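You operate a simulated robot arm through the tools that you are given. There is no shell and no other tool. Be economical: measure what you need, move in short steps, check, and stop when the job is done.

You run a simulated two-armed robot. Do the job below in one go: nothing can be reset, and whatever is moved stays where it is left.

TASK
Put the 54 mm ring into the steel box under the blue lid.
Fine: draw the yellow catch back and leave it so; one hand keeps the lid open while the other brings the ring; the lid ends shut; the other rings stay.

Only the result counts: the job must be done as asked and must still hold three seconds after the hand-in. Knocking over, shifting, dropping, spilling or breaking anything else fails it. Lids that push on must go on centred and level and be pressed home; caps that screw on are set level and turned clockwise until they are tight.

THE ROBOT
Two 7-joint arms with three-finger grippers on one trunk, on a base that drives. Base frame: it is fixed to the floor where the robot stands at the start and does not move with it; the origin is under the middle of the robot, x ahead of it, y to its left, z up. Readings come in mm, degrees, newtons and seconds.
The left shoulder is at the start at [42, 154, 1007], the right one opposite. With the tool pointing down near the work surface each hand reaches from about 160 to 620 mm from the robot's upright axis, wherever it stands, measured 20 degrees to its own side. Places, roughly: blue lid [600, 200, 900]; inside of the steel box [600, 200, 800]; yellow catch [500, 100, 900]. Payload 2.69 kg a hand.
The TCP of each hand is the grasp point between the finger pads, 29 mm short of the fingertips. In the tool frame z runs along the fingers and y along their closing line. Largest opening 120 mm; the body of the gripper starts 78 mm behind the TCP.
Orientation is told as [roll, pitch, yaw] about the base's x, y, z axes, in that order, counted from this pose: with the fingers straight down and closing along the base's y, the tool's x points along the base's -x, its y along +y and its z along -z.

THE INTERFACE
- The arms move only by the tool play_rows. It takes "left_targets", "right_targets" or both (then of equal length, played together; a hand with none holds still); each is a list of rows, each a list of 7 numbers: the shift along the tool's x, y, z in units of 25 mm (1.0 is 25 mm), then the turn, a rotation vector about the tool's x, y, z in units of 5 degrees (1.0 is 5 degrees), then the finger opening in mm, from 0 to 120. In form: [[dx, dy, dz, ax, ay, az, hand], ...]. A call has 1 to 8 rows; each row shifts and turns the commanded pose from where the row before left it, along the tool's axes as they then stand. A call with a number of a shift or a turn outside -1 to 1 is refused whole. Each row takes 0.2 s and may step no farther than 50 mm and 8.6 degrees from the row before; otherwise, or with a gripper value out of range, the whole call is refused. Where a pose cannot be reached the arm comes as near as it can. A force on the tool above 40 N (or 10 N above the force at the start of the call, whichever is more), or a blocked arm, ends the call early, and 0.2 s more pass. Each finger halts on what it meets, pressing with about 30 N; the grip force reading is that of the motor and also rises with nothing between the fingers. The clock runs only during rows and for 0.2 s after the last one: add rows that do not move to give the fingers time. It gives the time, the measured TCP pose, the force on the tool (base axes), the opening and the grip force at its end, in the units of the frame above (readings bear some noise), with the torque about the TCP (base axes, N m) and any sound that the robot's microphone picked up.
- Cameras (640 x 400 px; columns grow to the right, rows downward): "scene" is now at [145.3, 38.9, 1171.2]; the picture's right is [0.43, -0.90, 0.00], its down [-0.40, -0.19, -0.89] and it looks along [0.81, 0.39, -0.45] (base axes); focal length 279 px, centre (320, 200). "left" rides on the left gripper at [63, 0, -104] in its tool frame; the picture's right is [0.00, 1.00, 0.00], its down [-0.83, 0.00, -0.56] and it looks along [-0.56, 0.00, 0.83] (tool axes); focal length 275 px, centre (320, 200). "right" rides on the right gripper at [63, 0, -104] in its tool frame; the picture's right is [0.00, 1.00, 0.00], its down [-0.83, 0.00, -0.56] and it looks along [-0.56, 0.00, 0.83] (tool axes); focal length 275 px, centre (320, 200). There is no depth. A picture from a camera that has moved, and an enlarged one, comes with that camera's place and axes in the base frame and with its lens.
- get_image(camera): a new picture of that camera. The clock stands still meanwhile.
- slide_trunk(by): slides the trunk up (or, below 0, down) by that many mm; the arms and the scene camera ride with it, the base frame stays. It gives what a move gives, with no picture.
- steer(legs): drives the robot by 1 to 6 legs, each [ahead, left, turn to the left] in mm, mm and degrees, along the robot's own axes; the way and the turn of a leg run together, so that a leg with both is an arc; at most 1500 mm and 180 degrees a leg. The arms and the cameras ride along, it lands a little off, and it stops where it bumps. It gives what a move gives.
- turn_head(pan, tilt): turns the head with the scene camera to pan (to the left, within 80 degrees either way) and tilt (down, from -29 to 69), counted from straight ahead of the robot. It gives what a move gives.
- close_up(camera, box): a new picture of the part [left, top, right, bottom] of that camera's present view, enlarged. The clock stands still meanwhile.
- sign_off(): hands the job in; it is judged then, once.

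Work in short steps. Places have to be worked out from the pictures, the camera data and where the tool is seen: move nearer, look again, correct. Check each grasp and each placing, and mend what went wrong. You have 120 turns and 108 pictures in all, those below and enlarged ones among them. Open the grippers and draw the arms clear of the work before you hand the job in, unless the task says otherwise; then end with one line.

The tools are called after "Emit:" as a command line: name --argument value ..., lists and objects as JSON in quotes. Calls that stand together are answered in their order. play_rows: Moves the arms, as the interface text tells. Its arguments: {"type":"object","properties":{"left_targets":{"type":"array"},"right_targets":{"type":"array"}},"required":[]} The other tools are called the same way: slide_trunk (by) slides the trunk up or down; steer (legs) drives the base; turn_head (pan, tilt) turns the head that bears the scene camera; get_image (camera) takes a picture; close_up (camera, box) takes an enlarged picture of a part of a camera's view; sign_off () hands the job in.

At the start:

```text
time: 0.0
left_tool_pos: [332.7, 390.9, 999.7]
left_orientation: [0.1, 0.0, 0.0]
left_ft_force: [-0.7, 0.0, 0.1]
left_moment: [0.01, 0.01, -0.01]
left_finger_gap: 120.1
left_finger_force: 0.0
right_tool_pos: [342.7, 29.1, 999.9]
right_orientation: [0.0, -0.1, 0.0]
right_ft_force: [-0.4, 0.0, 0.2]
right_moment: [0.02, 0.01, 0.0]
right_finger_gap: 120.2
right_finger_force: 0.1
trunk travel left (down, up): [-375.0, 63.0]
robot x, y, heading: [-1.2, 5.9, 0.2]
head pan, tilt: [25.7, 26.7]
```

scene: 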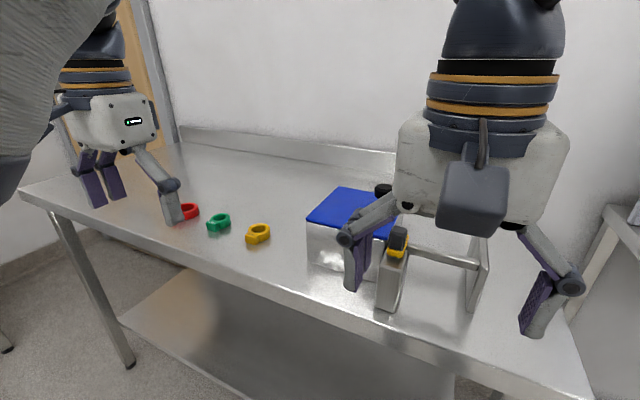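
right: 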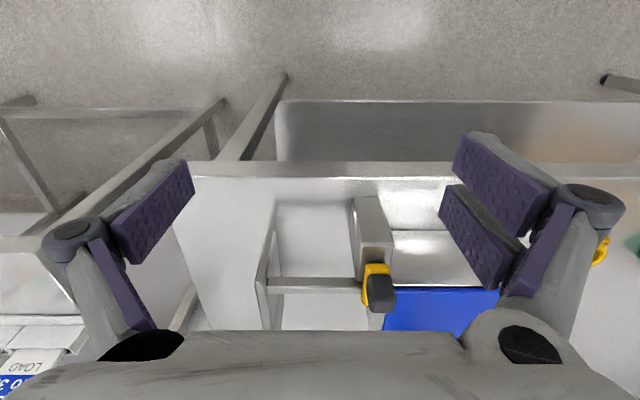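
left: 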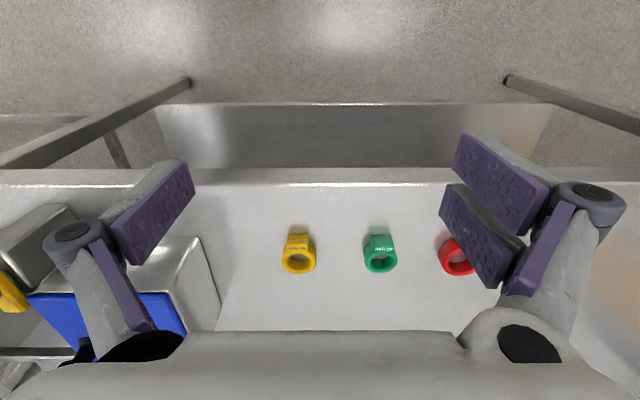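

The pictures show three rings (yellow, green, red), a steel box with a blue lid and a post with a yellow catch. I look closer at each to read ring sizes and the mechanism.

Emit:
close_up --camera "left" --box '[260, 210, 500, 300]'

Emit:
close_up --camera "scene" --box '[280, 160, 520, 320]'

Emit:
close_up --camera "right" --box '[240, 170, 520, 345]'

```text
2.67 times, centred on (380, 255) of left
camera zoom: at [271.1, 392.6, 1103.9], right [0.0, 1.0, 0.0], down [0.83, 0.0, 0.56], along [0.56, 0.0, -0.83], focal length 734 px, centre (160, 53)
```

zoom: 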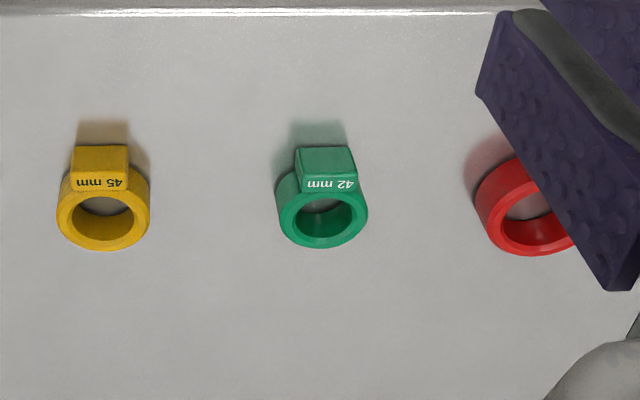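

```text
2.50 times, centred on (400, 240) of scene
camera zoom: at [145.3, 38.9, 1171.2], right [0.43, -0.9, 0.0], down [-0.4, -0.19, -0.89], along [0.81, 0.39, -0.45], focal length 698 px, centre (120, 100)
```

zoom: 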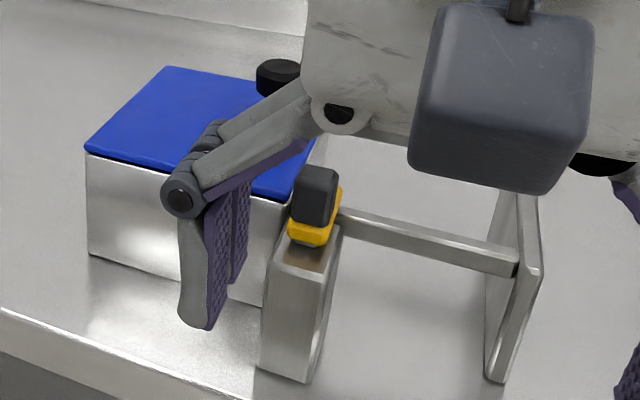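

```text
2.29 times, centred on (380, 258) of right
camera zoom: at [278.9, 29.5, 1103.5], right [0.0, 1.0, 0.0], down [0.83, 0.0, 0.56], along [0.56, 0.0, -0.83], focal length 629 px, centre (183, 69)
```

zoom: 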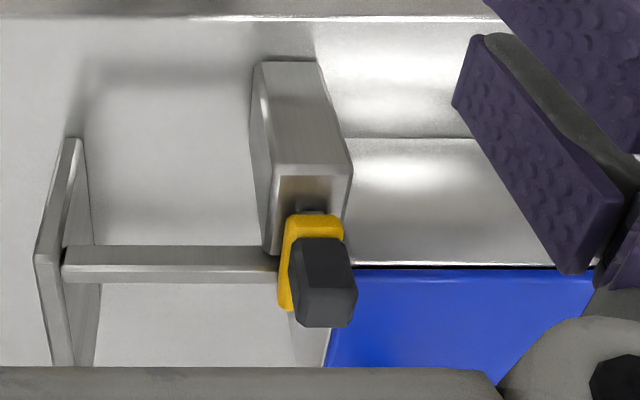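

The labels read 45 (yellow) and 42 (green); the red one is hidden. I draw both hands outward for a clear view.

Emit:
play_rows --left_targets '[[0, 1, 0, 0, 0, 0, 120], [0, 1, 0, 0, 0, 0, 120], [0, 1, 0, 0, 0, 0, 120], [0, 0, 0, 0, 0, 0, 120], [0, 0, 0, 0, 0, 0, 120], [0, 0, 0, 0, 0, 0, 120]]' --right_targets '[[0, -1, 0, 0, 0, 0, 120], [0, -1, 0, 0, 0, 0, 120], [0, -1, 0, 0, 0, 0, 120], [0, -1, 0, 0, 0, 0, 120], [0, -1, 0, 0, 0, 0, 120], [0, -1, 0, 0, 0, 0, 120]]'

Emit:
get_image --camera "scene"

Emit:
get_image --camera "left"

Emit:
get_image --camera "right"

```text
time: 1.4
left_tool_pos: [333.5, 466.3, 1002.6]
left_orientation: [0.1, 0.0, 0.0]
left_ft_force: [0.2, -0.7, 0.0]
left_moment: [0.0, 0.02, 0.0]
left_finger_gap: 119.7
left_finger_force: 0.1
right_tool_pos: [344.5, -121.7, 999.9]
right_orientation: [0.0, -0.2, -0.1]
right_ft_force: [0.5, 1.5, -0.4]
right_moment: [0.06, 0.0, 0.0]
right_finger_gap: 119.9
right_finger_force: 0.2
trunk travel left (down, up): [-375.0, 63.0]
robot x, y, heading: [2.4, -3.5, 0.0]
head pan, tilt: [25.7, 26.7]
```

```text
101 pictures are left
camera scene: at [145.3, 38.5, 1171.3], right [0.43, -0.9, 0.0], down [-0.4, -0.19, -0.89], along [0.81, 0.39, -0.45], focal length 279 px, centre (320, 200)
```

scene: 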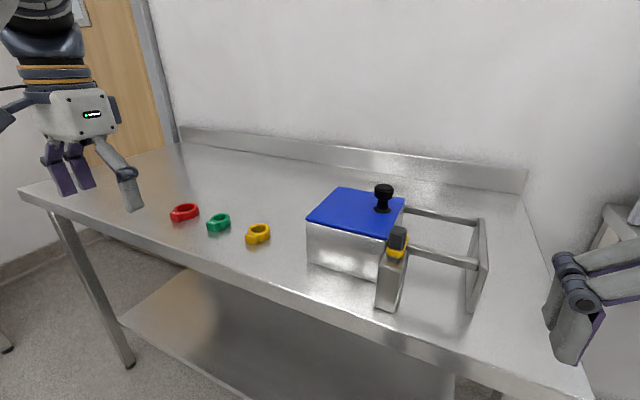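

```text
100 pictures are left
camera left: at [271.1, 466.6, 1105.7], right [0.0, 1.0, 0.0], down [0.83, 0.0, 0.56], along [0.56, 0.0, -0.83], focal length 275 px, centre (320, 200)
```

left: 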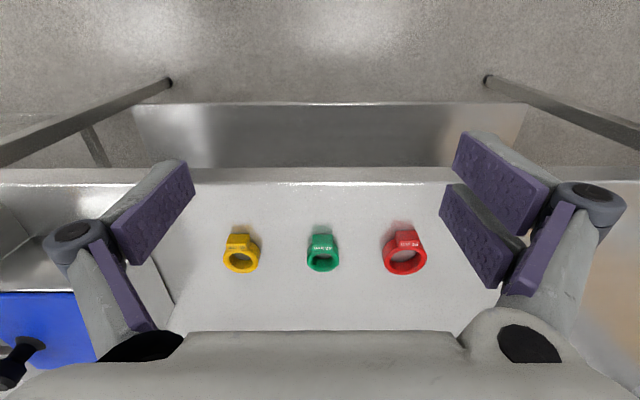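

```text
99 pictures are left
camera right: at [280.0, -121.2, 1102.6], right [-0.01, 1.0, 0.0], down [0.83, 0.0, 0.56], along [0.56, 0.0, -0.83], focal length 275 px, centre (320, 200)
```

right: 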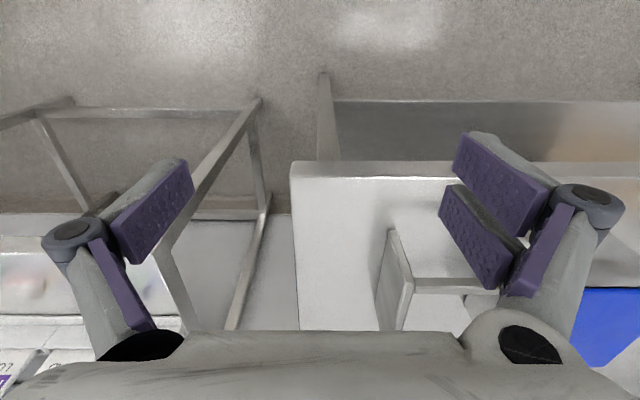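

Emit:
close_up --camera "scene" --box '[295, 175, 495, 315]'

Emit:
close_up --camera "left" --box '[365, 215, 445, 285]'

```text
2.86 times, centred on (395, 245) of scene
camera zoom: at [145.3, 38.5, 1171.3], right [0.43, -0.9, 0.0], down [-0.4, -0.19, -0.89], along [0.81, 0.39, -0.45], focal length 798 px, centre (106, 71)
```

zoom: 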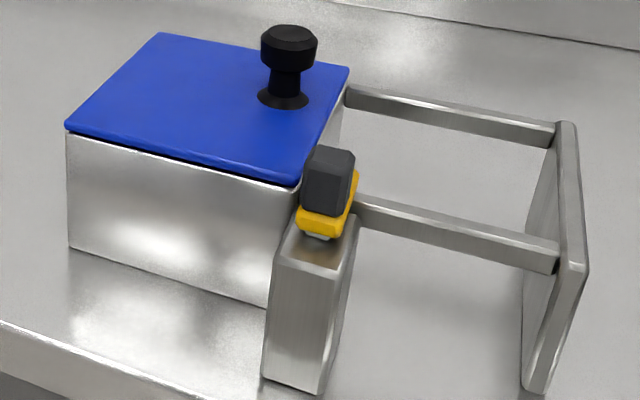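

```text
5.71 times, centred on (405, 250) of left
camera zoom: at [271.1, 466.6, 1105.7], right [0.0, 1.0, 0.0], down [0.83, 0.0, 0.56], along [0.56, 0.0, -0.83], focal length 1573 px, centre (-166, -86)
```

zoom: 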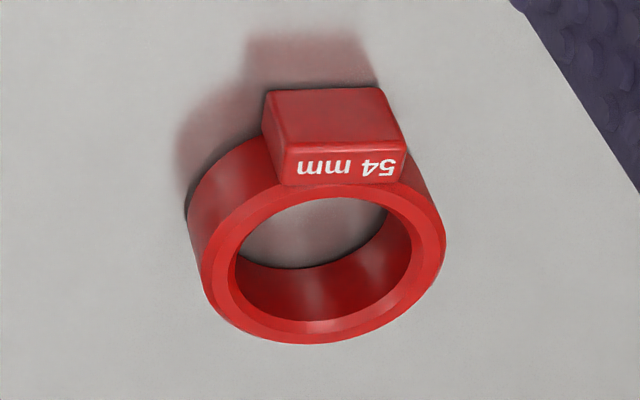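

Red is the 54 mm ring, at about [530, 577, 850]. The lid's knob is near its −y edge, so the hinge is probably on +y; I bring the right hand's camera near the catch to see how it slides.

Emit:
play_rows --right_targets '[[0, 1, -1, 0, 0, 0, 120], [0, 1, 0, 0, 0, 0, 120], [0, 1, 0, 0, 0, 0, 120], [0, 1, 0, 0, 0, 0, 120], [-0.8, 1, 0, 0, 0, 0, 120], [-0.8, 1, 0, 0, 0, 0, 120], [-0.8, 1, 0, 0, 0, 0, 120], [0, 0, 0, 0, 0, 0, 120]]'

Emit:
get_image --camera "right"

```text
time: 3.2
left_tool_pos: [332.6, 465.2, 1001.6]
left_orientation: [0.1, 0.0, 0.0]
left_ft_force: [-0.4, -0.3, 0.0]
left_moment: [-0.02, -0.02, -0.03]
left_finger_gap: 119.9
left_finger_force: 0.1
right_tool_pos: [403.3, 53.1, 1021.3]
right_orientation: [0.0, -0.1, 0.0]
right_ft_force: [0.0, -0.5, -0.2]
right_moment: [0.0, 0.01, -0.02]
right_finger_gap: 120.0
right_finger_force: 0.1
trunk travel left (down, up): [-375.0, 63.0]
robot x, y, heading: [0.5, -1.0, 0.2]
head pan, tilt: [25.7, 26.7]
```

```text
96 pictures are left
camera right: at [341.1, 53.7, 1125.3], right [0.0, 1.0, 0.0], down [0.83, 0.0, 0.56], along [0.56, 0.0, -0.83], focal length 275 px, centre (320, 200)
```

right: 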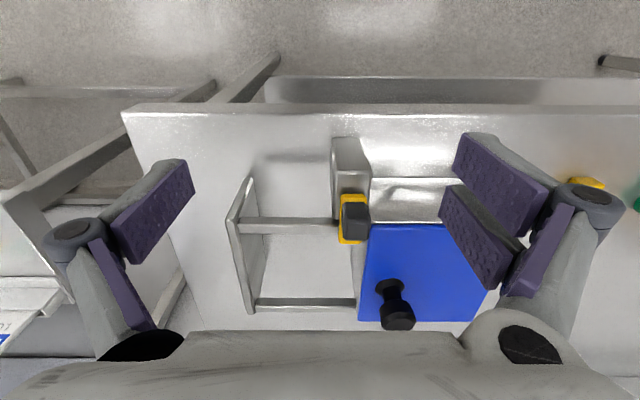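

Emit:
close_up --camera "right" --box '[220, 130, 450, 335]'

Emit:
close_up --camera "right" --box '[310, 180, 400, 260]'

Emit:
close_up --camera "scene" --box '[370, 210, 450, 270]'

```text
1.95 times, centred on (335, 232) of right
camera zoom: at [341.1, 53.7, 1125.3], right [0.0, 1.0, 0.0], down [0.83, 0.0, 0.56], along [0.56, 0.0, -0.83], focal length 537 px, centre (291, 137)
```

zoom: 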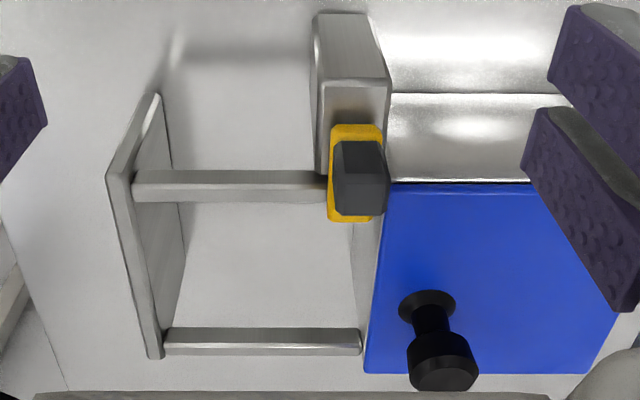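

```text
5.00 times, centred on (355, 220) of right
camera zoom: at [341.1, 53.7, 1125.3], right [0.0, 1.0, 0.0], down [0.83, 0.0, 0.56], along [0.56, 0.0, -0.83], focal length 1376 px, centre (145, 100)
```

zoom: 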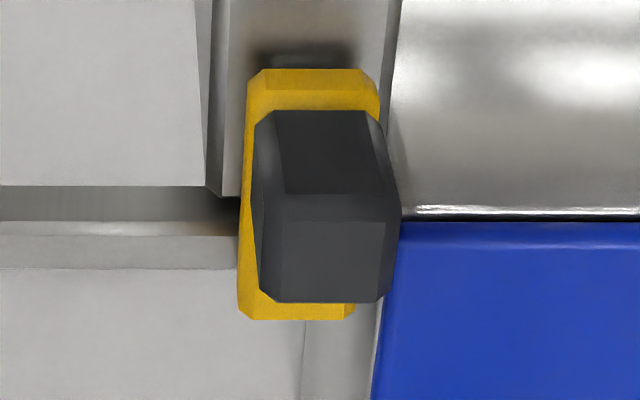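

```text
6.67 times, centred on (410, 240) of scene
camera zoom: at [145.1, 38.6, 1171.3], right [0.43, -0.9, 0.0], down [-0.4, -0.19, -0.89], along [0.81, 0.39, -0.45], focal length 1863 px, centre (-280, -67)
```

zoom: 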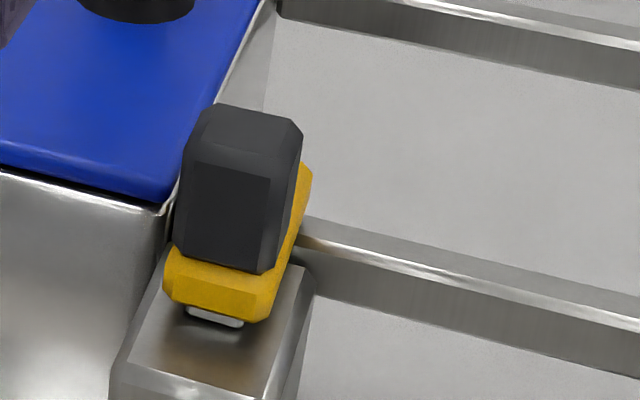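

The catch sits on the post top with a key that seems to run along x, but I am unsure. I roll the right hand to look at it from the −y side.

Emit:
play_rows --right_targets '[[-0.5, -0.8, 0.2, -1, 0, 0, 120], [0, -0.8, 0, -1, 0, 0, 120], [0, 0, 0, -1, 0, 0, 120], [0, 0, 0, -1, 0, 0, 120], [0, 0, 0, -1, 0, 0, 120], [0, 0, 0, -1, 0, 0, 120], [0, 0, 0, -1, 0, 0, 120], [0, 0, 0, -1, 0, 0, 120]]'

Emit:
get_image --camera "right"

```text
time: 5.0
left_tool_pos: [333.7, 466.0, 1001.5]
left_orientation: [0.0, 0.0, 0.1]
left_ft_force: [-0.5, 0.5, 0.1]
left_moment: [0.02, -0.03, 0.0]
left_finger_gap: 120.0
left_finger_force: 0.1
right_tool_pos: [414.0, 13.5, 1018.6]
right_orientation: [40.1, -0.2, 0.0]
right_ft_force: [-0.1, 0.2, 0.0]
right_moment: [0.01, 0.0, 0.03]
right_finger_gap: 120.1
right_finger_force: 0.1
trunk travel left (down, up): [-375.0, 63.0]
robot x, y, heading: [-1.0, 1.4, 0.0]
head pan, tilt: [25.7, 26.7]
```

```text
92 pictures are left
camera right: at [351.9, -53.1, 1096.9], right [-0.01, 0.77, 0.64], down [0.83, -0.36, 0.43], along [0.56, 0.54, -0.63], focal length 275 px, centre (320, 200)
```

right: 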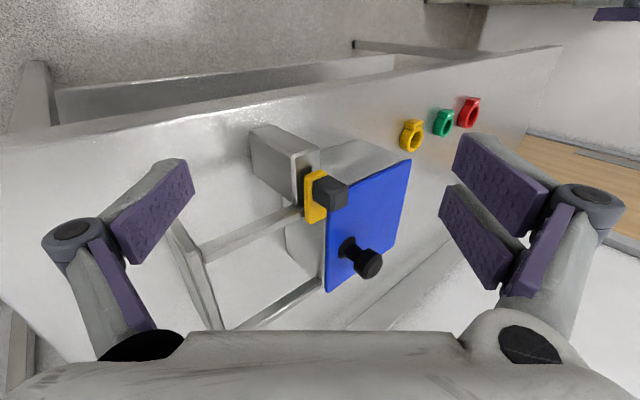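

Emit:
close_up --camera "right" --box '[270, 140, 380, 225]'

```text
4.71 times, centred on (325, 182) of right
camera zoom: at [351.9, -53.1, 1096.9], right [-0.01, 0.77, 0.64], down [0.83, -0.36, 0.43], along [0.56, 0.54, -0.63], focal length 1295 px, centre (296, 282)
```

zoom: 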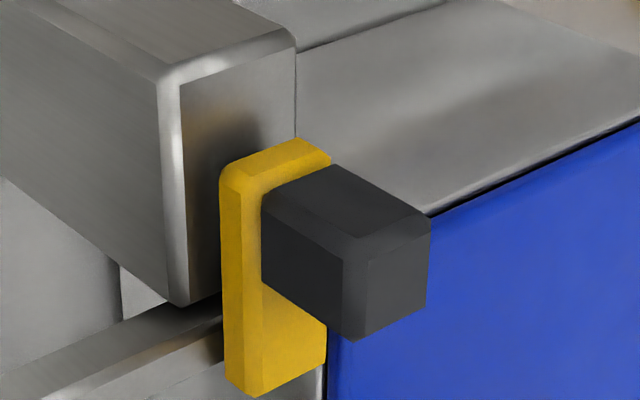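

The guide key runs along x under the yellow block, and the two rails on −y level with the lid suggest a lid that slides toward −y, blocked by the catch. The handle's top centre triangulates to about [479, 83, 963] and the yellow top to z≈936. I turn the right hand upright again, then go above the handle.

Emit:
play_rows --right_targets '[[0, 0, 0, 1, 0, 0, 80], [0, 0, 0, 1, 0, 0, 80], [0, 0, 0, 1, 0, 0, 80], [0, 0, 0, 1, 0, 0, 80], [0, 0, 0, 1, 0, 0, 80], [0, 0, 0, 1, 0, 0, 80], [0, 0, 0, 1, 0, 0, 80], [0, 0, 0, 1, 0, 0, 80]]'

Emit:
play_rows --right_targets '[[-0.65, 0.7, 0, 0, 0, 0, 70], [-0.65, 0.7, 0, 0, 0, 0, 70], [-0.65, 0.7, 0, 0, 0, 0, 70], [-0.65, 0.7, 0, 0, 0, 0, 70], [0, 0, 0, 0, 0, 0, 70]]'

Emit:
get_image --camera "right"

Emit:
close_up --camera "scene" --box '[330, 180, 490, 300]'

```text
time: 6.8
left_tool_pos: [333.5, 466.6, 1000.9]
left_orientation: [-0.1, -0.1, 0.1]
left_ft_force: [-0.5, 0.3, -0.3]
left_moment: [0.0, -0.03, -0.02]
left_finger_gap: 120.0
left_finger_force: 0.1
right_tool_pos: [415.9, 14.2, 1018.9]
right_orientation: [-0.2, -0.1, 0.0]
right_ft_force: [-0.2, 0.4, 0.8]
right_moment: [-0.02, 0.02, 0.04]
right_finger_gap: 79.8
right_finger_force: 0.1
trunk travel left (down, up): [-375.0, 63.0]
robot x, y, heading: [2.1, 2.4, 0.3]
head pan, tilt: [25.7, 26.7]
```

```text
time: 8.0
left_tool_pos: [334.6, 466.4, 1001.4]
left_orientation: [0.0, 0.1, 0.0]
left_ft_force: [0.5, 0.0, 0.0]
left_moment: [0.03, -0.01, -0.03]
left_finger_gap: 119.9
left_finger_force: 0.0
right_tool_pos: [462.6, 65.9, 1017.8]
right_orientation: [-0.1, -0.1, -0.1]
right_ft_force: [-0.1, -0.1, -0.3]
right_moment: [-0.01, 0.01, 0.02]
right_finger_gap: 70.0
right_finger_force: 0.2
right hand out of reach, approached as far as the arm can: row 4
trunk travel left (down, up): [-375.0, 63.0]
robot x, y, heading: [-1.9, 2.5, -0.1]
head pan, tilt: [25.7, 26.7]
```

```text
90 pictures are left
camera right: at [400.4, 66.3, 1121.6], right [0.0, 1.0, 0.0], down [0.83, 0.0, 0.56], along [0.56, 0.0, -0.83], focal length 275 px, centre (320, 200)
```

right: 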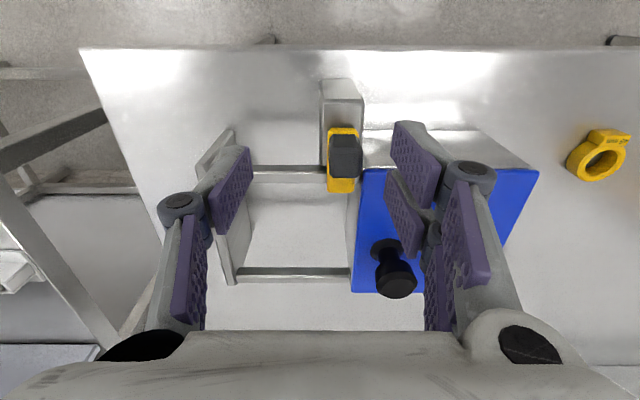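

```text
3.33 times, centred on (410, 240) of scene
camera zoom: at [145.5, 39.1, 1171.2], right [0.43, -0.9, 0.0], down [-0.4, -0.19, -0.89], along [0.81, 0.39, -0.45], focal length 931 px, centre (20, 67)
```

zoom: 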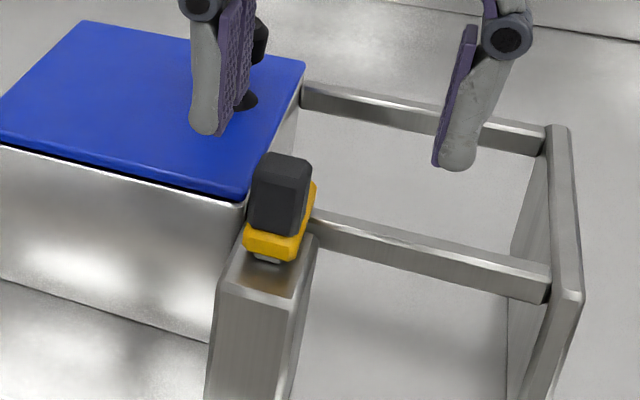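

The handle is just beyond the right arm's reach, so I'll draw the hand back and drive the base ahead and left to bring catch, lid and rings all within range.

Emit:
play_rows --right_targets '[[1, -1, 0, 0, 0, 0, 70], [1, -1, -0.5, 0, 0, 0, 70], [1, -1, -0.5, 0, 0, 0, 70], [1, -1, 0, 0, 0, 0, 70], [0, -1, 0, 0, 0, 0, 70], [0, -1, 0, 0, 0, 0, 70]]'

Emit:
steer --legs '[[0, 200, 0], [100, 0, 0]]'

Emit:
get_image --camera "scene"

```text
time: 9.4
left_tool_pos: [333.9, 464.9, 1001.7]
left_orientation: [0.1, 0.0, 0.0]
left_ft_force: [-0.1, 0.8, 0.9]
left_moment: [0.01, 0.02, 0.01]
left_finger_gap: 120.0
left_finger_force: 0.1
right_tool_pos: [362.9, -84.3, 1043.3]
right_orientation: [0.0, -0.2, 0.0]
right_ft_force: [0.2, 0.5, 0.7]
right_moment: [-0.01, 0.04, 0.02]
right_finger_gap: 69.8
right_finger_force: 0.0
trunk travel left (down, up): [-375.0, 63.0]
robot x, y, heading: [2.0, 2.7, 0.1]
head pan, tilt: [25.7, 26.7]
```

```text
time: 12.3
left_tool_pos: [431.3, 665.7, 1002.2]
left_orientation: [0.1, -0.1, 0.2]
left_ft_force: [0.4, 0.0, -0.1]
left_moment: [0.02, 0.04, 0.01]
left_finger_gap: 119.9
left_finger_force: 0.1
right_tool_pos: [463.3, 115.5, 1045.2]
right_orientation: [0.1, -0.1, 0.3]
right_ft_force: [0.2, -0.2, -0.5]
right_moment: [0.01, 0.03, 0.03]
right_finger_gap: 70.0
right_finger_force: 0.0
trunk travel left (down, up): [-375.0, 63.0]
robot x, y, heading: [97.4, 200.6, 0.1]
head pan, tilt: [25.7, 26.7]
```

```text
88 pictures are left
camera scene: at [244.5, 236.8, 1171.1], right [0.44, -0.9, 0.0], down [-0.4, -0.2, -0.89], along [0.8, 0.39, -0.45], focal length 279 px, centre (320, 200)
```

scene: 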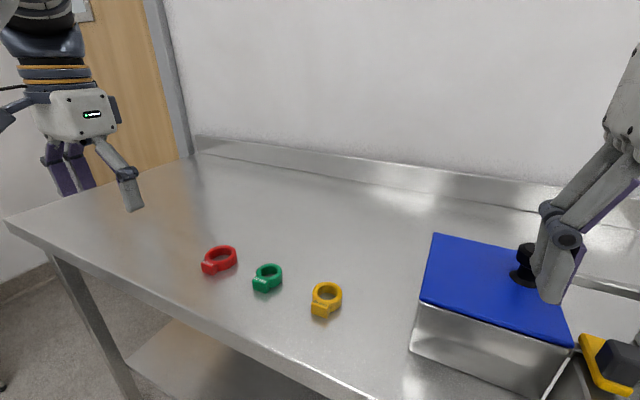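

The drive landed well. I turn the head to the box and bring the right hand above the handle.

Emit:
turn_head --pan -10 --tilt 40

Emit:
play_rows --right_targets '[[-0.3, -0.65, 0.5, 0, 0, 0, 60], [-0.3, -0.65, 0.5, 0, 0, 0, 60], [0, 0, 0, 0, 0, 0, 60]]'

Emit:
get_image --camera "scene"

Emit:
get_image --camera "right"

```text
time: 13.3
left_tool_pos: [429.9, 665.6, 1002.5]
left_orientation: [0.0, 0.0, 0.2]
left_ft_force: [0.0, 0.0, 0.0]
left_moment: [-0.01, 0.03, 0.01]
left_finger_gap: 120.3
left_finger_force: 0.0
right_tool_pos: [462.2, 114.6, 1042.4]
right_orientation: [0.1, -0.1, 0.2]
right_ft_force: [-0.1, 0.0, -0.4]
right_moment: [0.0, 0.0, -0.03]
right_finger_gap: 70.0
right_finger_force: 0.1
trunk travel left (down, up): [-375.0, 63.0]
robot x, y, heading: [97.1, 197.9, 0.2]
head pan, tilt: [-10.0, 40.0]
```

```text
time: 14.1
left_tool_pos: [429.5, 664.2, 1002.5]
left_orientation: [0.0, 0.0, 0.2]
left_ft_force: [-0.4, -1.0, -0.2]
left_moment: [0.0, 0.01, 0.01]
left_finger_gap: 119.8
left_finger_force: 0.0
right_tool_pos: [475.8, 83.5, 1018.7]
right_orientation: [0.0, -0.1, 0.2]
right_ft_force: [0.7, 1.0, 0.4]
right_moment: [-0.01, -0.01, 0.03]
right_finger_gap: 59.9
right_finger_force: 0.0
trunk travel left (down, up): [-375.0, 63.0]
robot x, y, heading: [98.0, 194.0, 0.2]
head pan, tilt: [-10.0, 40.0]
```

```text
87 pictures are left
camera scene: at [245.0, 182.4, 1150.6], right [-0.17, -0.99, 0.0], down [-0.63, 0.11, -0.77], along [0.75, -0.13, -0.64], focal length 279 px, centre (320, 200)
```

scene: 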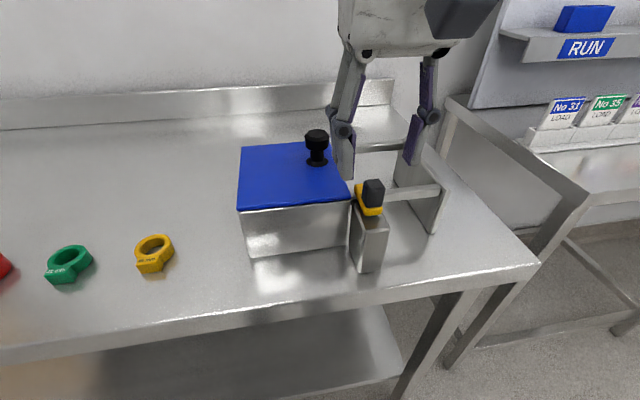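

```text
86 pictures are left
camera right: at [412.6, 85.0, 1121.8], right [-0.01, 1.0, 0.0], down [0.83, 0.01, 0.56], along [0.56, 0.0, -0.83], focal length 275 px, centre (320, 200)
```

right: 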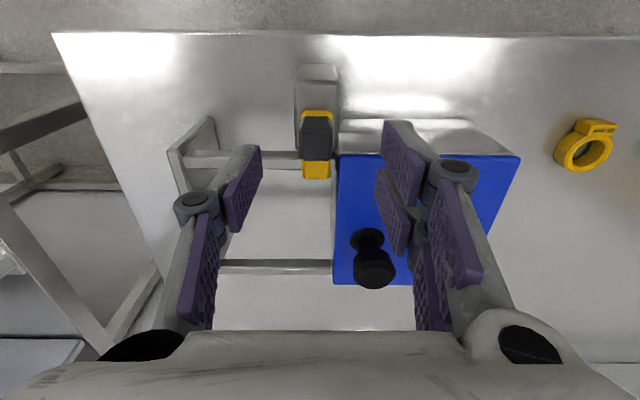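

Emit:
close_up --camera "right" --box '[280, 90, 360, 190]'

Emit:
close_up --camera "scene" --box '[320, 160, 420, 230]'

```text
4.00 times, centred on (320, 140) of right
camera zoom: at [412.6, 85.0, 1121.8], right [-0.01, 1.0, 0.0], down [0.83, 0.01, 0.56], along [0.56, 0.0, -0.83], focal length 1101 px, centre (320, 440)
```

zoom: 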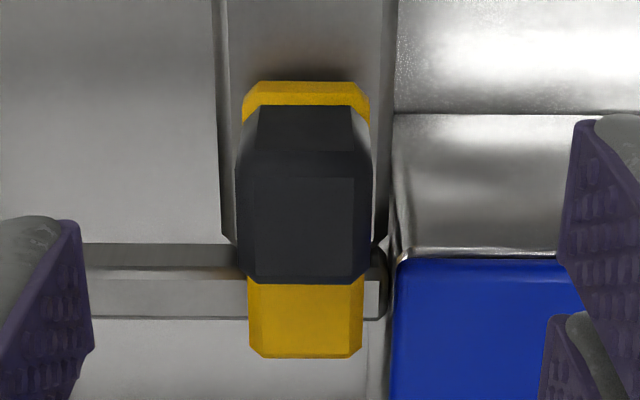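

```text
5.71 times, centred on (370, 195) of scene
camera zoom: at [245.0, 182.4, 1150.6], right [-0.17, -0.99, 0.0], down [-0.63, 0.11, -0.77], along [0.75, -0.13, -0.64], focal length 1597 px, centre (34, 229)
```

zoom: 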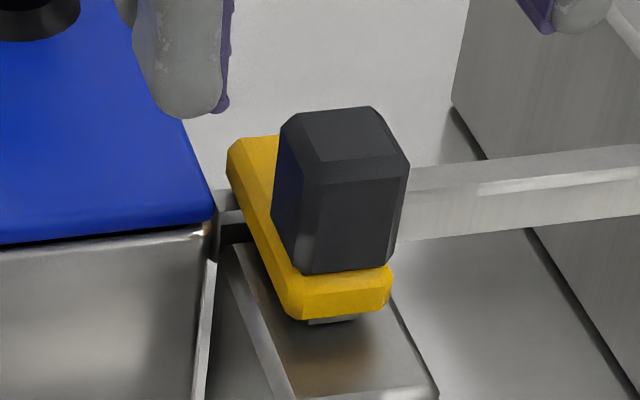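

It is clear now: the yellow plate's far end lies over the front rail and blocks the lid's slide, so it draws back toward −x. The handle is at [480, 82.5]; I descend onto it to z≈969 and grip.

Emit:
play_rows --right_targets '[[-0.17, 0, 0.7, 0, 0, 0, 60], [0, 0, 0.7, 0, 0, 0, 60], [0, 0, 0.6, 0, 0, 0, 60], [0, 0, 0, 0, 0, 0, 60], [0, 0, 0, 0, 0, 0, 15], [0, 0, 0, 0, 0, 0, 15], [0, 0, 0, 0, 0, 0, 15]]'

Emit:
close_up --camera "scene" --box '[300, 120, 460, 230]'

```text
time: 15.7
left_tool_pos: [430.9, 662.9, 1002.5]
left_orientation: [0.2, 0.0, 0.2]
left_ft_force: [-0.8, 0.5, -1.1]
left_moment: [0.02, -0.04, -0.01]
left_finger_gap: 120.2
left_finger_force: 0.1
right_tool_pos: [480.5, 84.5, 967.9]
right_orientation: [-0.1, -0.1, 0.2]
right_ft_force: [0.6, -12.1, 1.7]
right_moment: [-0.33, 0.02, -0.03]
right_finger_gap: 23.5
right_finger_force: 6.2
trunk travel left (down, up): [-375.0, 63.0]
robot x, y, heading: [98.2, 194.6, 0.4]
head pan, tilt: [-10.0, 40.0]
```

```text
3.64 times, centred on (380, 175) of scene
camera zoom: at [244.9, 180.8, 1150.6], right [-0.17, -0.99, 0.0], down [-0.63, 0.11, -0.77], along [0.75, -0.13, -0.64], focal length 1016 px, centre (102, 291)
```

zoom: 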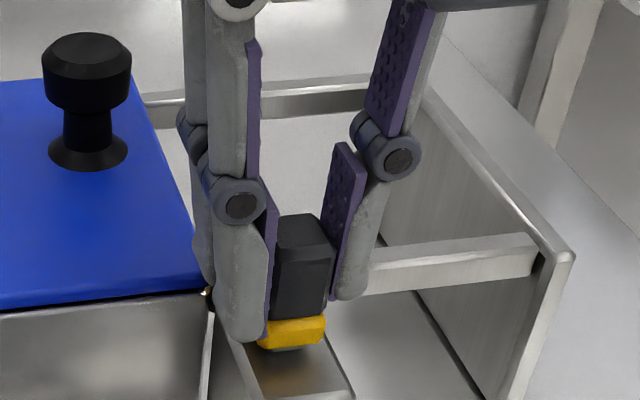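

The −y finger touched first (12 N in y); I shift 2 mm toward −y and close fully.

Emit:
play_rows --right_targets '[[0, -0.08, 0, 0, 0, 0, 12], [0, 0, 0, 0, 0, 0, 12], [0, 0, 0, 0, 0, 0, 12]]'

```text
time: 16.5
left_tool_pos: [431.3, 664.5, 1001.9]
left_orientation: [-0.1, -0.1, 0.2]
left_ft_force: [0.0, -0.4, -0.4]
left_moment: [0.01, -0.01, 0.0]
left_finger_gap: 119.6
left_finger_force: 0.0
right_tool_pos: [481.1, 82.0, 968.7]
right_orientation: [0.0, 0.0, 0.3]
right_ft_force: [-2.9, -0.7, -16.7]
right_moment: [-0.03, -0.39, -0.14]
right_finger_gap: 20.4
right_finger_force: 44.9
trunk travel left (down, up): [-375.0, 63.0]
robot x, y, heading: [95.0, 194.4, 0.1]
head pan, tilt: [-10.0, 40.0]
```

The handle is gripped (20.4 mm, 45 N). I pull it back toward −x in small steps.

Emit:
play_rows --right_targets '[[0.2, 0, 0, 0, 0, 0, 12], [0.2, 0, 0, 0, 0, 0, 12], [0.2, 0, 0, 0, 0, 0, 12], [0.2, 0, 0, 0, 0, 0, 12]]'

Emit:
close_up --camera "scene" --box '[300, 120, 460, 230]'

```text
time: 17.5
left_tool_pos: [430.9, 667.2, 1000.8]
left_orientation: [0.0, 0.1, 0.1]
left_ft_force: [-0.1, 0.0, 0.6]
left_moment: [-0.01, 0.02, 0.0]
left_finger_gap: 120.0
left_finger_force: 0.0
right_tool_pos: [461.7, 81.2, 968.1]
right_orientation: [0.0, 0.0, 0.4]
right_ft_force: [0.1, 10.7, -24.7]
right_moment: [0.3, -0.48, -0.11]
right_finger_gap: 20.5
right_finger_force: 45.1
trunk travel left (down, up): [-375.0, 63.0]
robot x, y, heading: [101.6, 198.9, 0.2]
head pan, tilt: [-10.0, 40.0]
```

```text
3.64 times, centred on (380, 175) of scene
camera zoom: at [246.2, 183.3, 1150.3], right [-0.17, -0.99, 0.0], down [-0.63, 0.11, -0.77], along [0.75, -0.13, -0.64], focal length 1016 px, centre (102, 291)
```

zoom: 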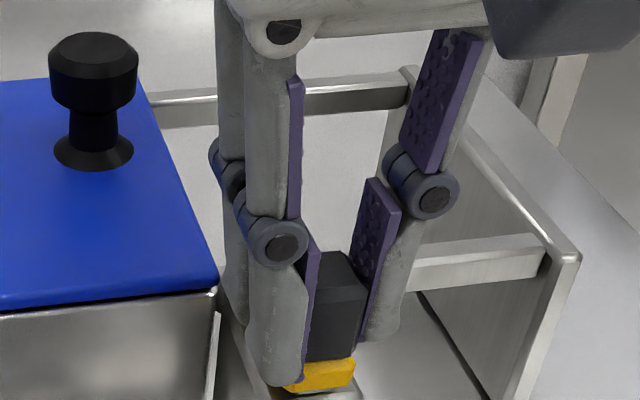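

The catch slid 20 mm easily. I keep pulling until it meets its stop.

Emit:
play_rows --right_targets '[[0.2, 0, 0, 0, 0, 0, 12], [0.2, 0, 0, 0, 0, 0, 12], [0.2, 0, 0, 0, 0, 0, 12]]'

Emit:
close_up --camera "scene" --box '[300, 120, 460, 230]'

```text
time: 18.3
left_tool_pos: [432.8, 665.5, 1000.6]
left_orientation: [-0.1, 0.1, 0.1]
left_ft_force: [0.4, 0.0, 0.8]
left_moment: [-0.02, 0.02, 0.02]
left_finger_gap: 120.0
left_finger_force: 0.0
right_tool_pos: [449.9, 80.9, 969.2]
right_orientation: [0.2, -0.4, 0.2]
right_ft_force: [16.4, 11.9, -16.8]
right_moment: [0.33, 0.02, -0.17]
right_finger_gap: 20.2
right_finger_force: 44.8
trunk travel left (down, up): [-375.0, 63.0]
robot x, y, heading: [101.0, 195.9, 0.5]
head pan, tilt: [-10.0, 40.0]
```

```text
3.64 times, centred on (380, 175) of scene
camera zoom: at [247.9, 183.4, 1150.2], right [-0.17, -0.99, 0.0], down [-0.64, 0.11, -0.76], along [0.75, -0.13, -0.64], focal length 1016 px, centre (102, 291)
```

zoom: 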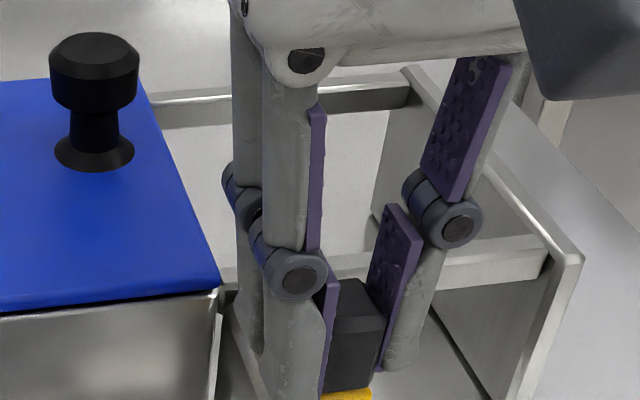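

A 16 N resistance at x≈450 means the stop is reached after about 31 mm. I let go, rise and check that the catch stays.

Emit:
play_rows --right_targets '[[0, 0, 0, 0, 0, 0, 60], [0, 0, 0, 0, 0, 0, 60], [0, 0, -1, 0, 0, 0, 60], [0, 0, -1, 0, 0, 0, 60], [0, -1, -0.5, 0, 0, 0, 60], [0, -1, 0, 0, 0, 0, 60], [0, 0, 0, 0, 0, 0, 60]]'

Emit:
close_up --camera "scene" --box '[230, 110, 450, 280]'

Emit:
get_image --camera "right"

```text
time: 19.9
left_tool_pos: [430.2, 665.3, 1001.2]
left_orientation: [0.0, 0.0, 0.2]
left_ft_force: [-0.5, 1.3, 0.7]
left_moment: [0.01, -0.01, 0.0]
left_finger_gap: 120.1
left_finger_force: 0.1
right_tool_pos: [446.9, 31.0, 1030.2]
right_orientation: [-0.1, -0.2, 0.2]
right_ft_force: [0.5, -0.6, 0.3]
right_moment: [0.01, -0.06, 0.04]
right_finger_gap: 60.1
right_finger_force: 0.0
trunk travel left (down, up): [-375.0, 63.0]
robot x, y, heading: [98.9, 196.3, 0.2]
head pan, tilt: [-10.0, 40.0]
```

```text
2.35 times, centred on (340, 195) of scene
camera zoom: at [245.0, 182.5, 1150.6], right [-0.17, -0.99, 0.0], down [-0.63, 0.11, -0.77], along [0.75, -0.13, -0.64], focal length 657 px, centre (273, 212)
```

zoom: 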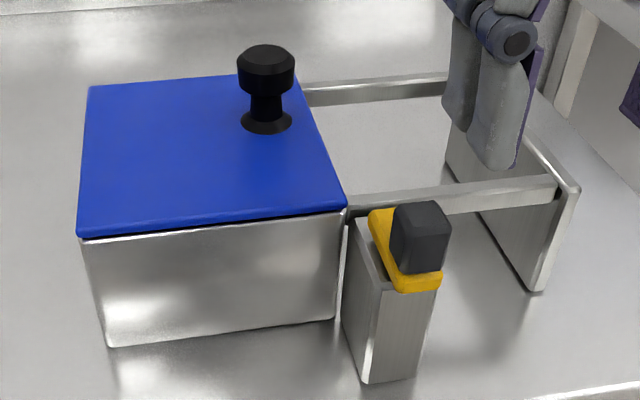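

```text
79 pictures are left
camera right: at [383.0, 32.3, 1134.2], right [-0.01, 1.0, 0.0], down [0.83, 0.01, 0.56], along [0.56, 0.0, -0.83], focal length 275 px, centre (320, 200)
```

right: 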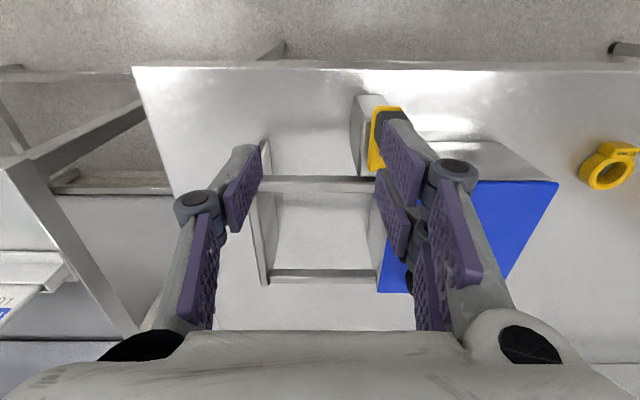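

The catch stays drawn back. The knob is at about [597, 126], head z≈945–970; I bring the right hand above it.

Emit:
play_rows --right_targets '[[-1, 0.6, 0, 0, 0, 0, 80], [-1, 0.7, 0, 0, 0, 0, 80], [-1, 0.7, 0, 0, 0, 0, 80], [-1, 0.6, 0, 0, 0, 0, 80], [-1, 0.6, 0, 0, 0, 0, 80], [-1, 0.6, 0.3, 0, 0, 0, 80], [0, 0, 0, 0, 0, 0, 80]]'

Emit:
get_image --camera "right"

Emit:
get_image --camera "scene"

```text
time: 21.5
left_tool_pos: [429.5, 664.4, 1002.4]
left_orientation: [-0.2, -0.1, 0.2]
left_ft_force: [-1.1, -0.2, 0.1]
left_moment: [0.04, -0.02, 0.01]
left_finger_gap: 119.8
left_finger_force: 0.0
right_tool_pos: [597.4, 127.3, 1026.0]
right_orientation: [0.0, -0.2, 0.3]
right_ft_force: [-0.4, 0.8, -0.1]
right_moment: [0.03, -0.01, 0.0]
right_finger_gap: 80.1
right_finger_force: 0.0
trunk travel left (down, up): [-375.0, 63.0]
robot x, y, heading: [100.8, 193.7, 0.4]
head pan, tilt: [-10.0, 40.0]
```

```text
78 pictures are left
camera right: at [533.6, 128.5, 1128.8], right [-0.01, 1.0, 0.0], down [0.83, 0.01, 0.56], along [0.56, 0.0, -0.83], focal length 275 px, centre (320, 200)
```

right: 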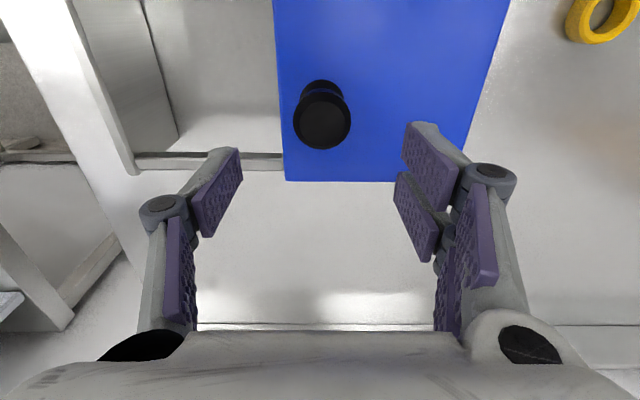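

```text
77 pictures are left
camera scene: at [244.7, 182.1, 1150.6], right [-0.17, -0.99, 0.0], down [-0.63, 0.11, -0.77], along [0.76, -0.13, -0.64], focal length 279 px, centre (320, 200)
```

scene: 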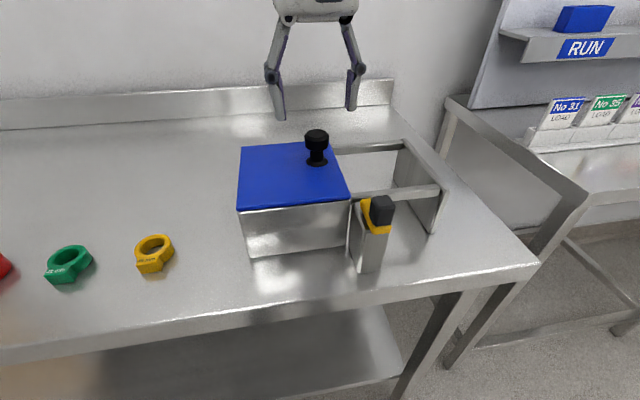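

Combining both cameras, the knob sits at about [580.5, 129.5] with its top at z≈979 and the lid top at ≈933. I align, lower to z≈973 and close on the knob head.

Emit:
play_rows --right_targets '[[0.68, 0.1, 0, 0, 0, 0, 80], [0, 0, 0.7, 0, 0, 0, 80], [0, 0, 0.7, 0, 0, 0, 80], [0, 0, 0.7, 0, 0, 0, 80], [0, 0, 0, 0, 0, 0, 80]]'

Emit:
get_image --camera "right"

Emit:
close_up --camera "scene" --box '[230, 90, 410, 220]'

```text
time: 22.7
left_tool_pos: [430.5, 663.6, 1001.5]
left_orientation: [-0.1, 0.0, 0.2]
left_ft_force: [-0.1, 0.1, 0.6]
left_moment: [0.02, 0.0, 0.02]
left_finger_gap: 120.0
left_finger_force: 0.0
right_tool_pos: [580.2, 129.9, 971.6]
right_orientation: [0.0, -0.1, 0.2]
right_ft_force: [-0.4, 0.6, 0.0]
right_moment: [-0.03, -0.01, -0.02]
right_finger_gap: 80.0
right_finger_force: 0.1
trunk travel left (down, up): [-375.0, 63.0]
robot x, y, heading: [99.1, 200.0, 0.1]
head pan, tilt: [-10.0, 40.0]
```

```text
76 pictures are left
camera right: at [516.7, 130.6, 1075.9], right [-0.01, 1.0, 0.0], down [0.83, 0.01, 0.56], along [0.56, 0.0, -0.83], focal length 275 px, centre (320, 200)
```

right: 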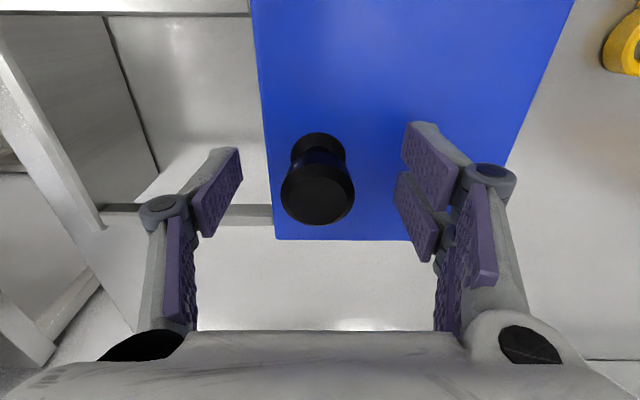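

```text
3.08 times, centred on (320, 155) of scene
camera zoom: at [244.9, 182.3, 1150.6], right [-0.17, -0.99, 0.0], down [-0.63, 0.11, -0.77], along [0.75, -0.13, -0.64], focal length 860 px, centre (320, 338)
```

zoom: 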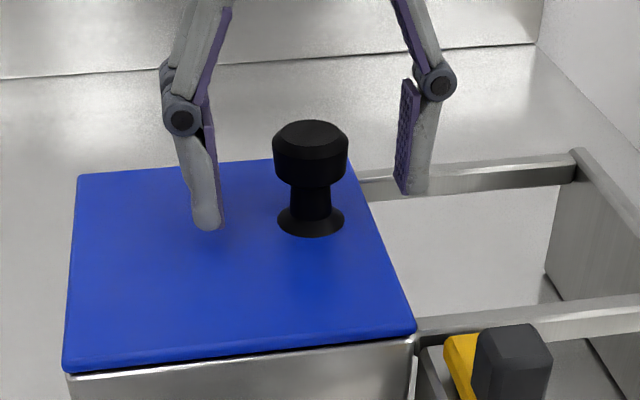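

The knob lies between the fingers. I close on it.

Emit:
play_rows --right_targets '[[0, 0, 0, 0, 0, 0, 40], [0, 0, 0, 0, 0, 0, 25], [0, 0, 0, 0, 0, 0, 25], [0, 0, 0, 0, 0, 0, 25]]'

Emit:
close_up --camera "scene" --box '[230, 90, 410, 220]'

```text
time: 23.7
left_tool_pos: [431.3, 665.0, 1002.0]
left_orientation: [0.0, 0.0, 0.2]
left_ft_force: [0.5, 0.2, 0.7]
left_moment: [0.0, 0.05, -0.01]
left_finger_gap: 119.9
left_finger_force: 0.1
right_tool_pos: [579.6, 130.3, 972.2]
right_orientation: [0.0, -0.1, 0.1]
right_ft_force: [-0.3, -6.4, 0.0]
right_moment: [-0.15, -0.06, -0.07]
right_finger_gap: 32.7
right_finger_force: 45.4
trunk travel left (down, up): [-375.0, 63.0]
robot x, y, heading: [97.5, 199.2, -0.0]
head pan, tilt: [-10.0, 40.0]
```

```text
3.08 times, centred on (320, 155) of scene
camera zoom: at [245.0, 181.6, 1150.5], right [-0.17, -0.99, 0.0], down [-0.63, 0.11, -0.77], along [0.75, -0.13, -0.64], focal length 860 px, centre (320, 338)
```

zoom: 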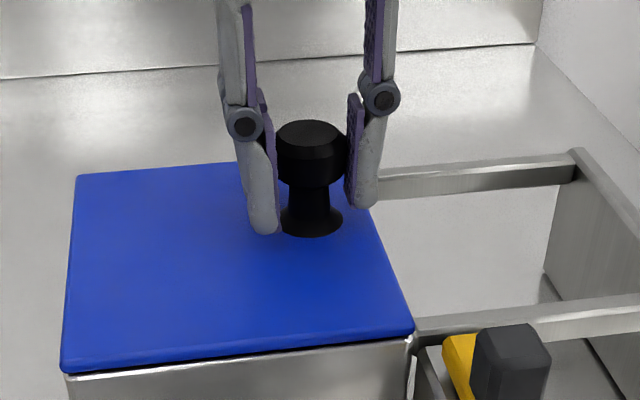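

The knob is held (32.7 mm, 45 N). I test the slide by pulling 12 mm toward −y.

Emit:
play_rows --right_targets '[[0, -0.16, 0, 0, 0, 0, 25], [0, -0.16, 0, 0, 0, 0, 25], [0, -0.16, 0, 0, 0, 0, 25], [0, 0, 0, 0, 0, 0, 25]]'

Emit:
close_up --camera "scene" --box '[210, 90, 430, 250]'

```text
time: 24.7
left_tool_pos: [430.4, 665.0, 1000.7]
left_orientation: [0.1, 0.0, 0.2]
left_ft_force: [-0.8, -0.8, -0.2]
left_moment: [0.03, 0.04, 0.01]
left_finger_gap: 120.2
left_finger_force: 0.1
right_tool_pos: [580.0, 117.7, 972.8]
right_orientation: [0.1, -0.3, 0.2]
right_ft_force: [0.3, 3.3, 8.0]
right_moment: [0.15, 0.0, 0.14]
right_finger_gap: 32.6
right_finger_force: 45.1
trunk travel left (down, up): [-375.0, 63.0]
robot x, y, heading: [99.7, 201.5, 0.1]
head pan, tilt: [-10.0, 40.0]
```

```text
2.50 times, centred on (320, 170) of scene
camera zoom: at [244.6, 182.7, 1150.7], right [-0.17, -0.99, 0.0], down [-0.63, 0.11, -0.77], along [0.76, -0.13, -0.64], focal length 698 px, centre (320, 275)
```

zoom: 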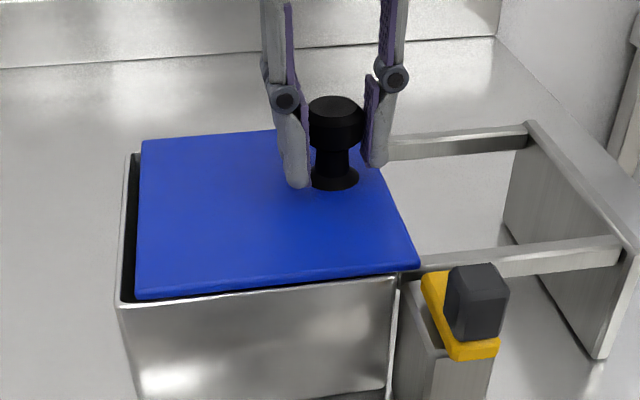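

The lid slides toward −y, as guessed. The right hand holds while I look at the red ring through the left hand's camera.

Emit:
get_image --camera "left"

```text
72 pictures are left
camera left: at [367.6, 665.6, 1105.6], right [0.0, 1.0, 0.0], down [0.83, 0.0, 0.56], along [0.56, 0.0, -0.83], focal length 275 px, centre (320, 200)
```

left: 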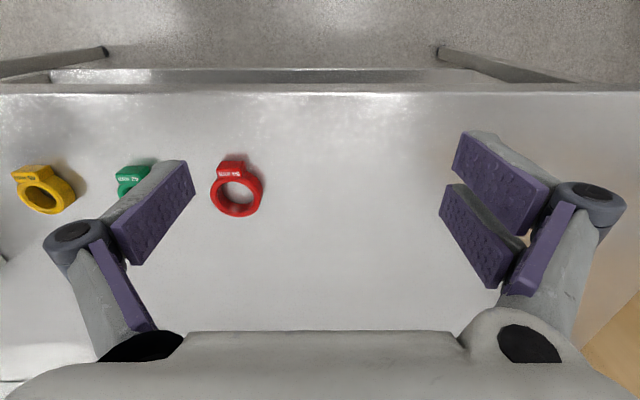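

The ring's centre comes out at about [525, 577]. I move the left hand above it to look again from close by.

Emit:
play_rows --left_targets '[[-1, -0.9, 0, 0, 0, 0, 100], [-1, -0.9, 0.4, 0, 0, 0, 100], [-1, -0.9, 0.6, 0, 0, 0, 100], [-0.8, -0.8, 0.6, 0, 0, 0, 100], [0, 0, 0, 0, 0, 0, 100]]'

Emit:
get_image --camera "left"

```text
time: 25.9
left_tool_pos: [524.5, 580.3, 964.4]
left_orientation: [0.1, -0.1, 0.1]
left_ft_force: [-0.2, 0.0, 0.6]
left_moment: [0.03, 0.04, 0.0]
left_finger_gap: 99.8
left_finger_force: 0.0
right_tool_pos: [580.4, 118.6, 971.4]
right_orientation: [0.1, -0.3, 0.2]
right_ft_force: [0.4, 1.5, 11.0]
right_moment: [0.03, 0.02, 0.0]
right_finger_gap: 32.4
right_finger_force: 45.4
trunk travel left (down, up): [-375.0, 63.0]
robot x, y, heading: [100.2, 197.9, 0.3]
head pan, tilt: [-10.0, 40.0]
```

```text
71 pictures are left
camera left: at [462.2, 578.9, 1067.9], right [0.0, 1.0, 0.0], down [0.83, 0.0, 0.56], along [0.56, 0.0, -0.83], focal length 275 px, centre (320, 200)
```

left: 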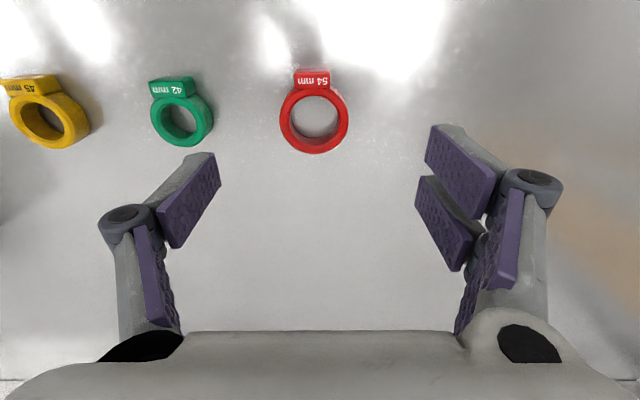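

The ring centre is about [526, 575], outer diameter ≈54. I descend to TCP z≈890, checking alignment before the last bit.

Emit:
play_rows --left_targets '[[-0.06, -0.18, 1, 0, 0, 0, 100], [0, 0, 1, 0, 0, 0, 100], [0, 0, 0.9, 0, 0, 0, 100], [0, 0, 0, 0, 0, 0, 100]]'

Emit:
get_image --camera "left"

```text
time: 26.9
left_tool_pos: [525.4, 575.7, 890.5]
left_orientation: [-0.1, -0.1, 0.2]
left_ft_force: [-1.0, 0.1, 0.2]
left_moment: [-0.01, 0.03, 0.0]
left_finger_gap: 99.9
left_finger_force: 0.0
right_tool_pos: [581.0, 118.4, 973.8]
right_orientation: [0.0, -0.2, 0.1]
right_ft_force: [3.1, 2.6, 11.9]
right_moment: [0.09, -0.12, -0.01]
right_finger_gap: 32.3
right_finger_force: 45.2
trunk travel left (down, up): [-375.0, 63.0]
robot x, y, heading: [99.3, 200.2, 0.1]
head pan, tilt: [-10.0, 40.0]
```

```text
70 pictures are left
camera left: at [463.9, 574.8, 994.4], right [0.0, 1.0, 0.0], down [0.83, 0.0, 0.56], along [0.56, 0.0, -0.83], focal length 275 px, centre (320, 200)
```

left: 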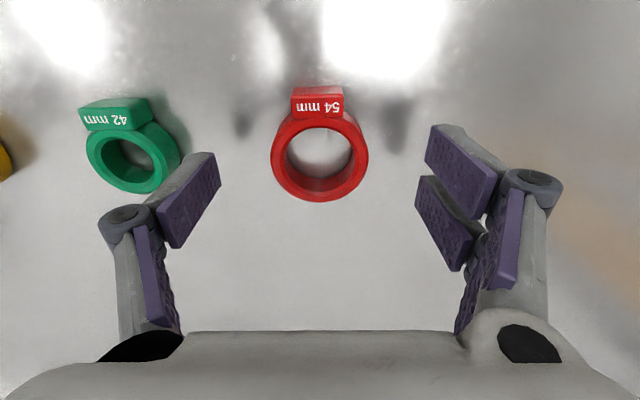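

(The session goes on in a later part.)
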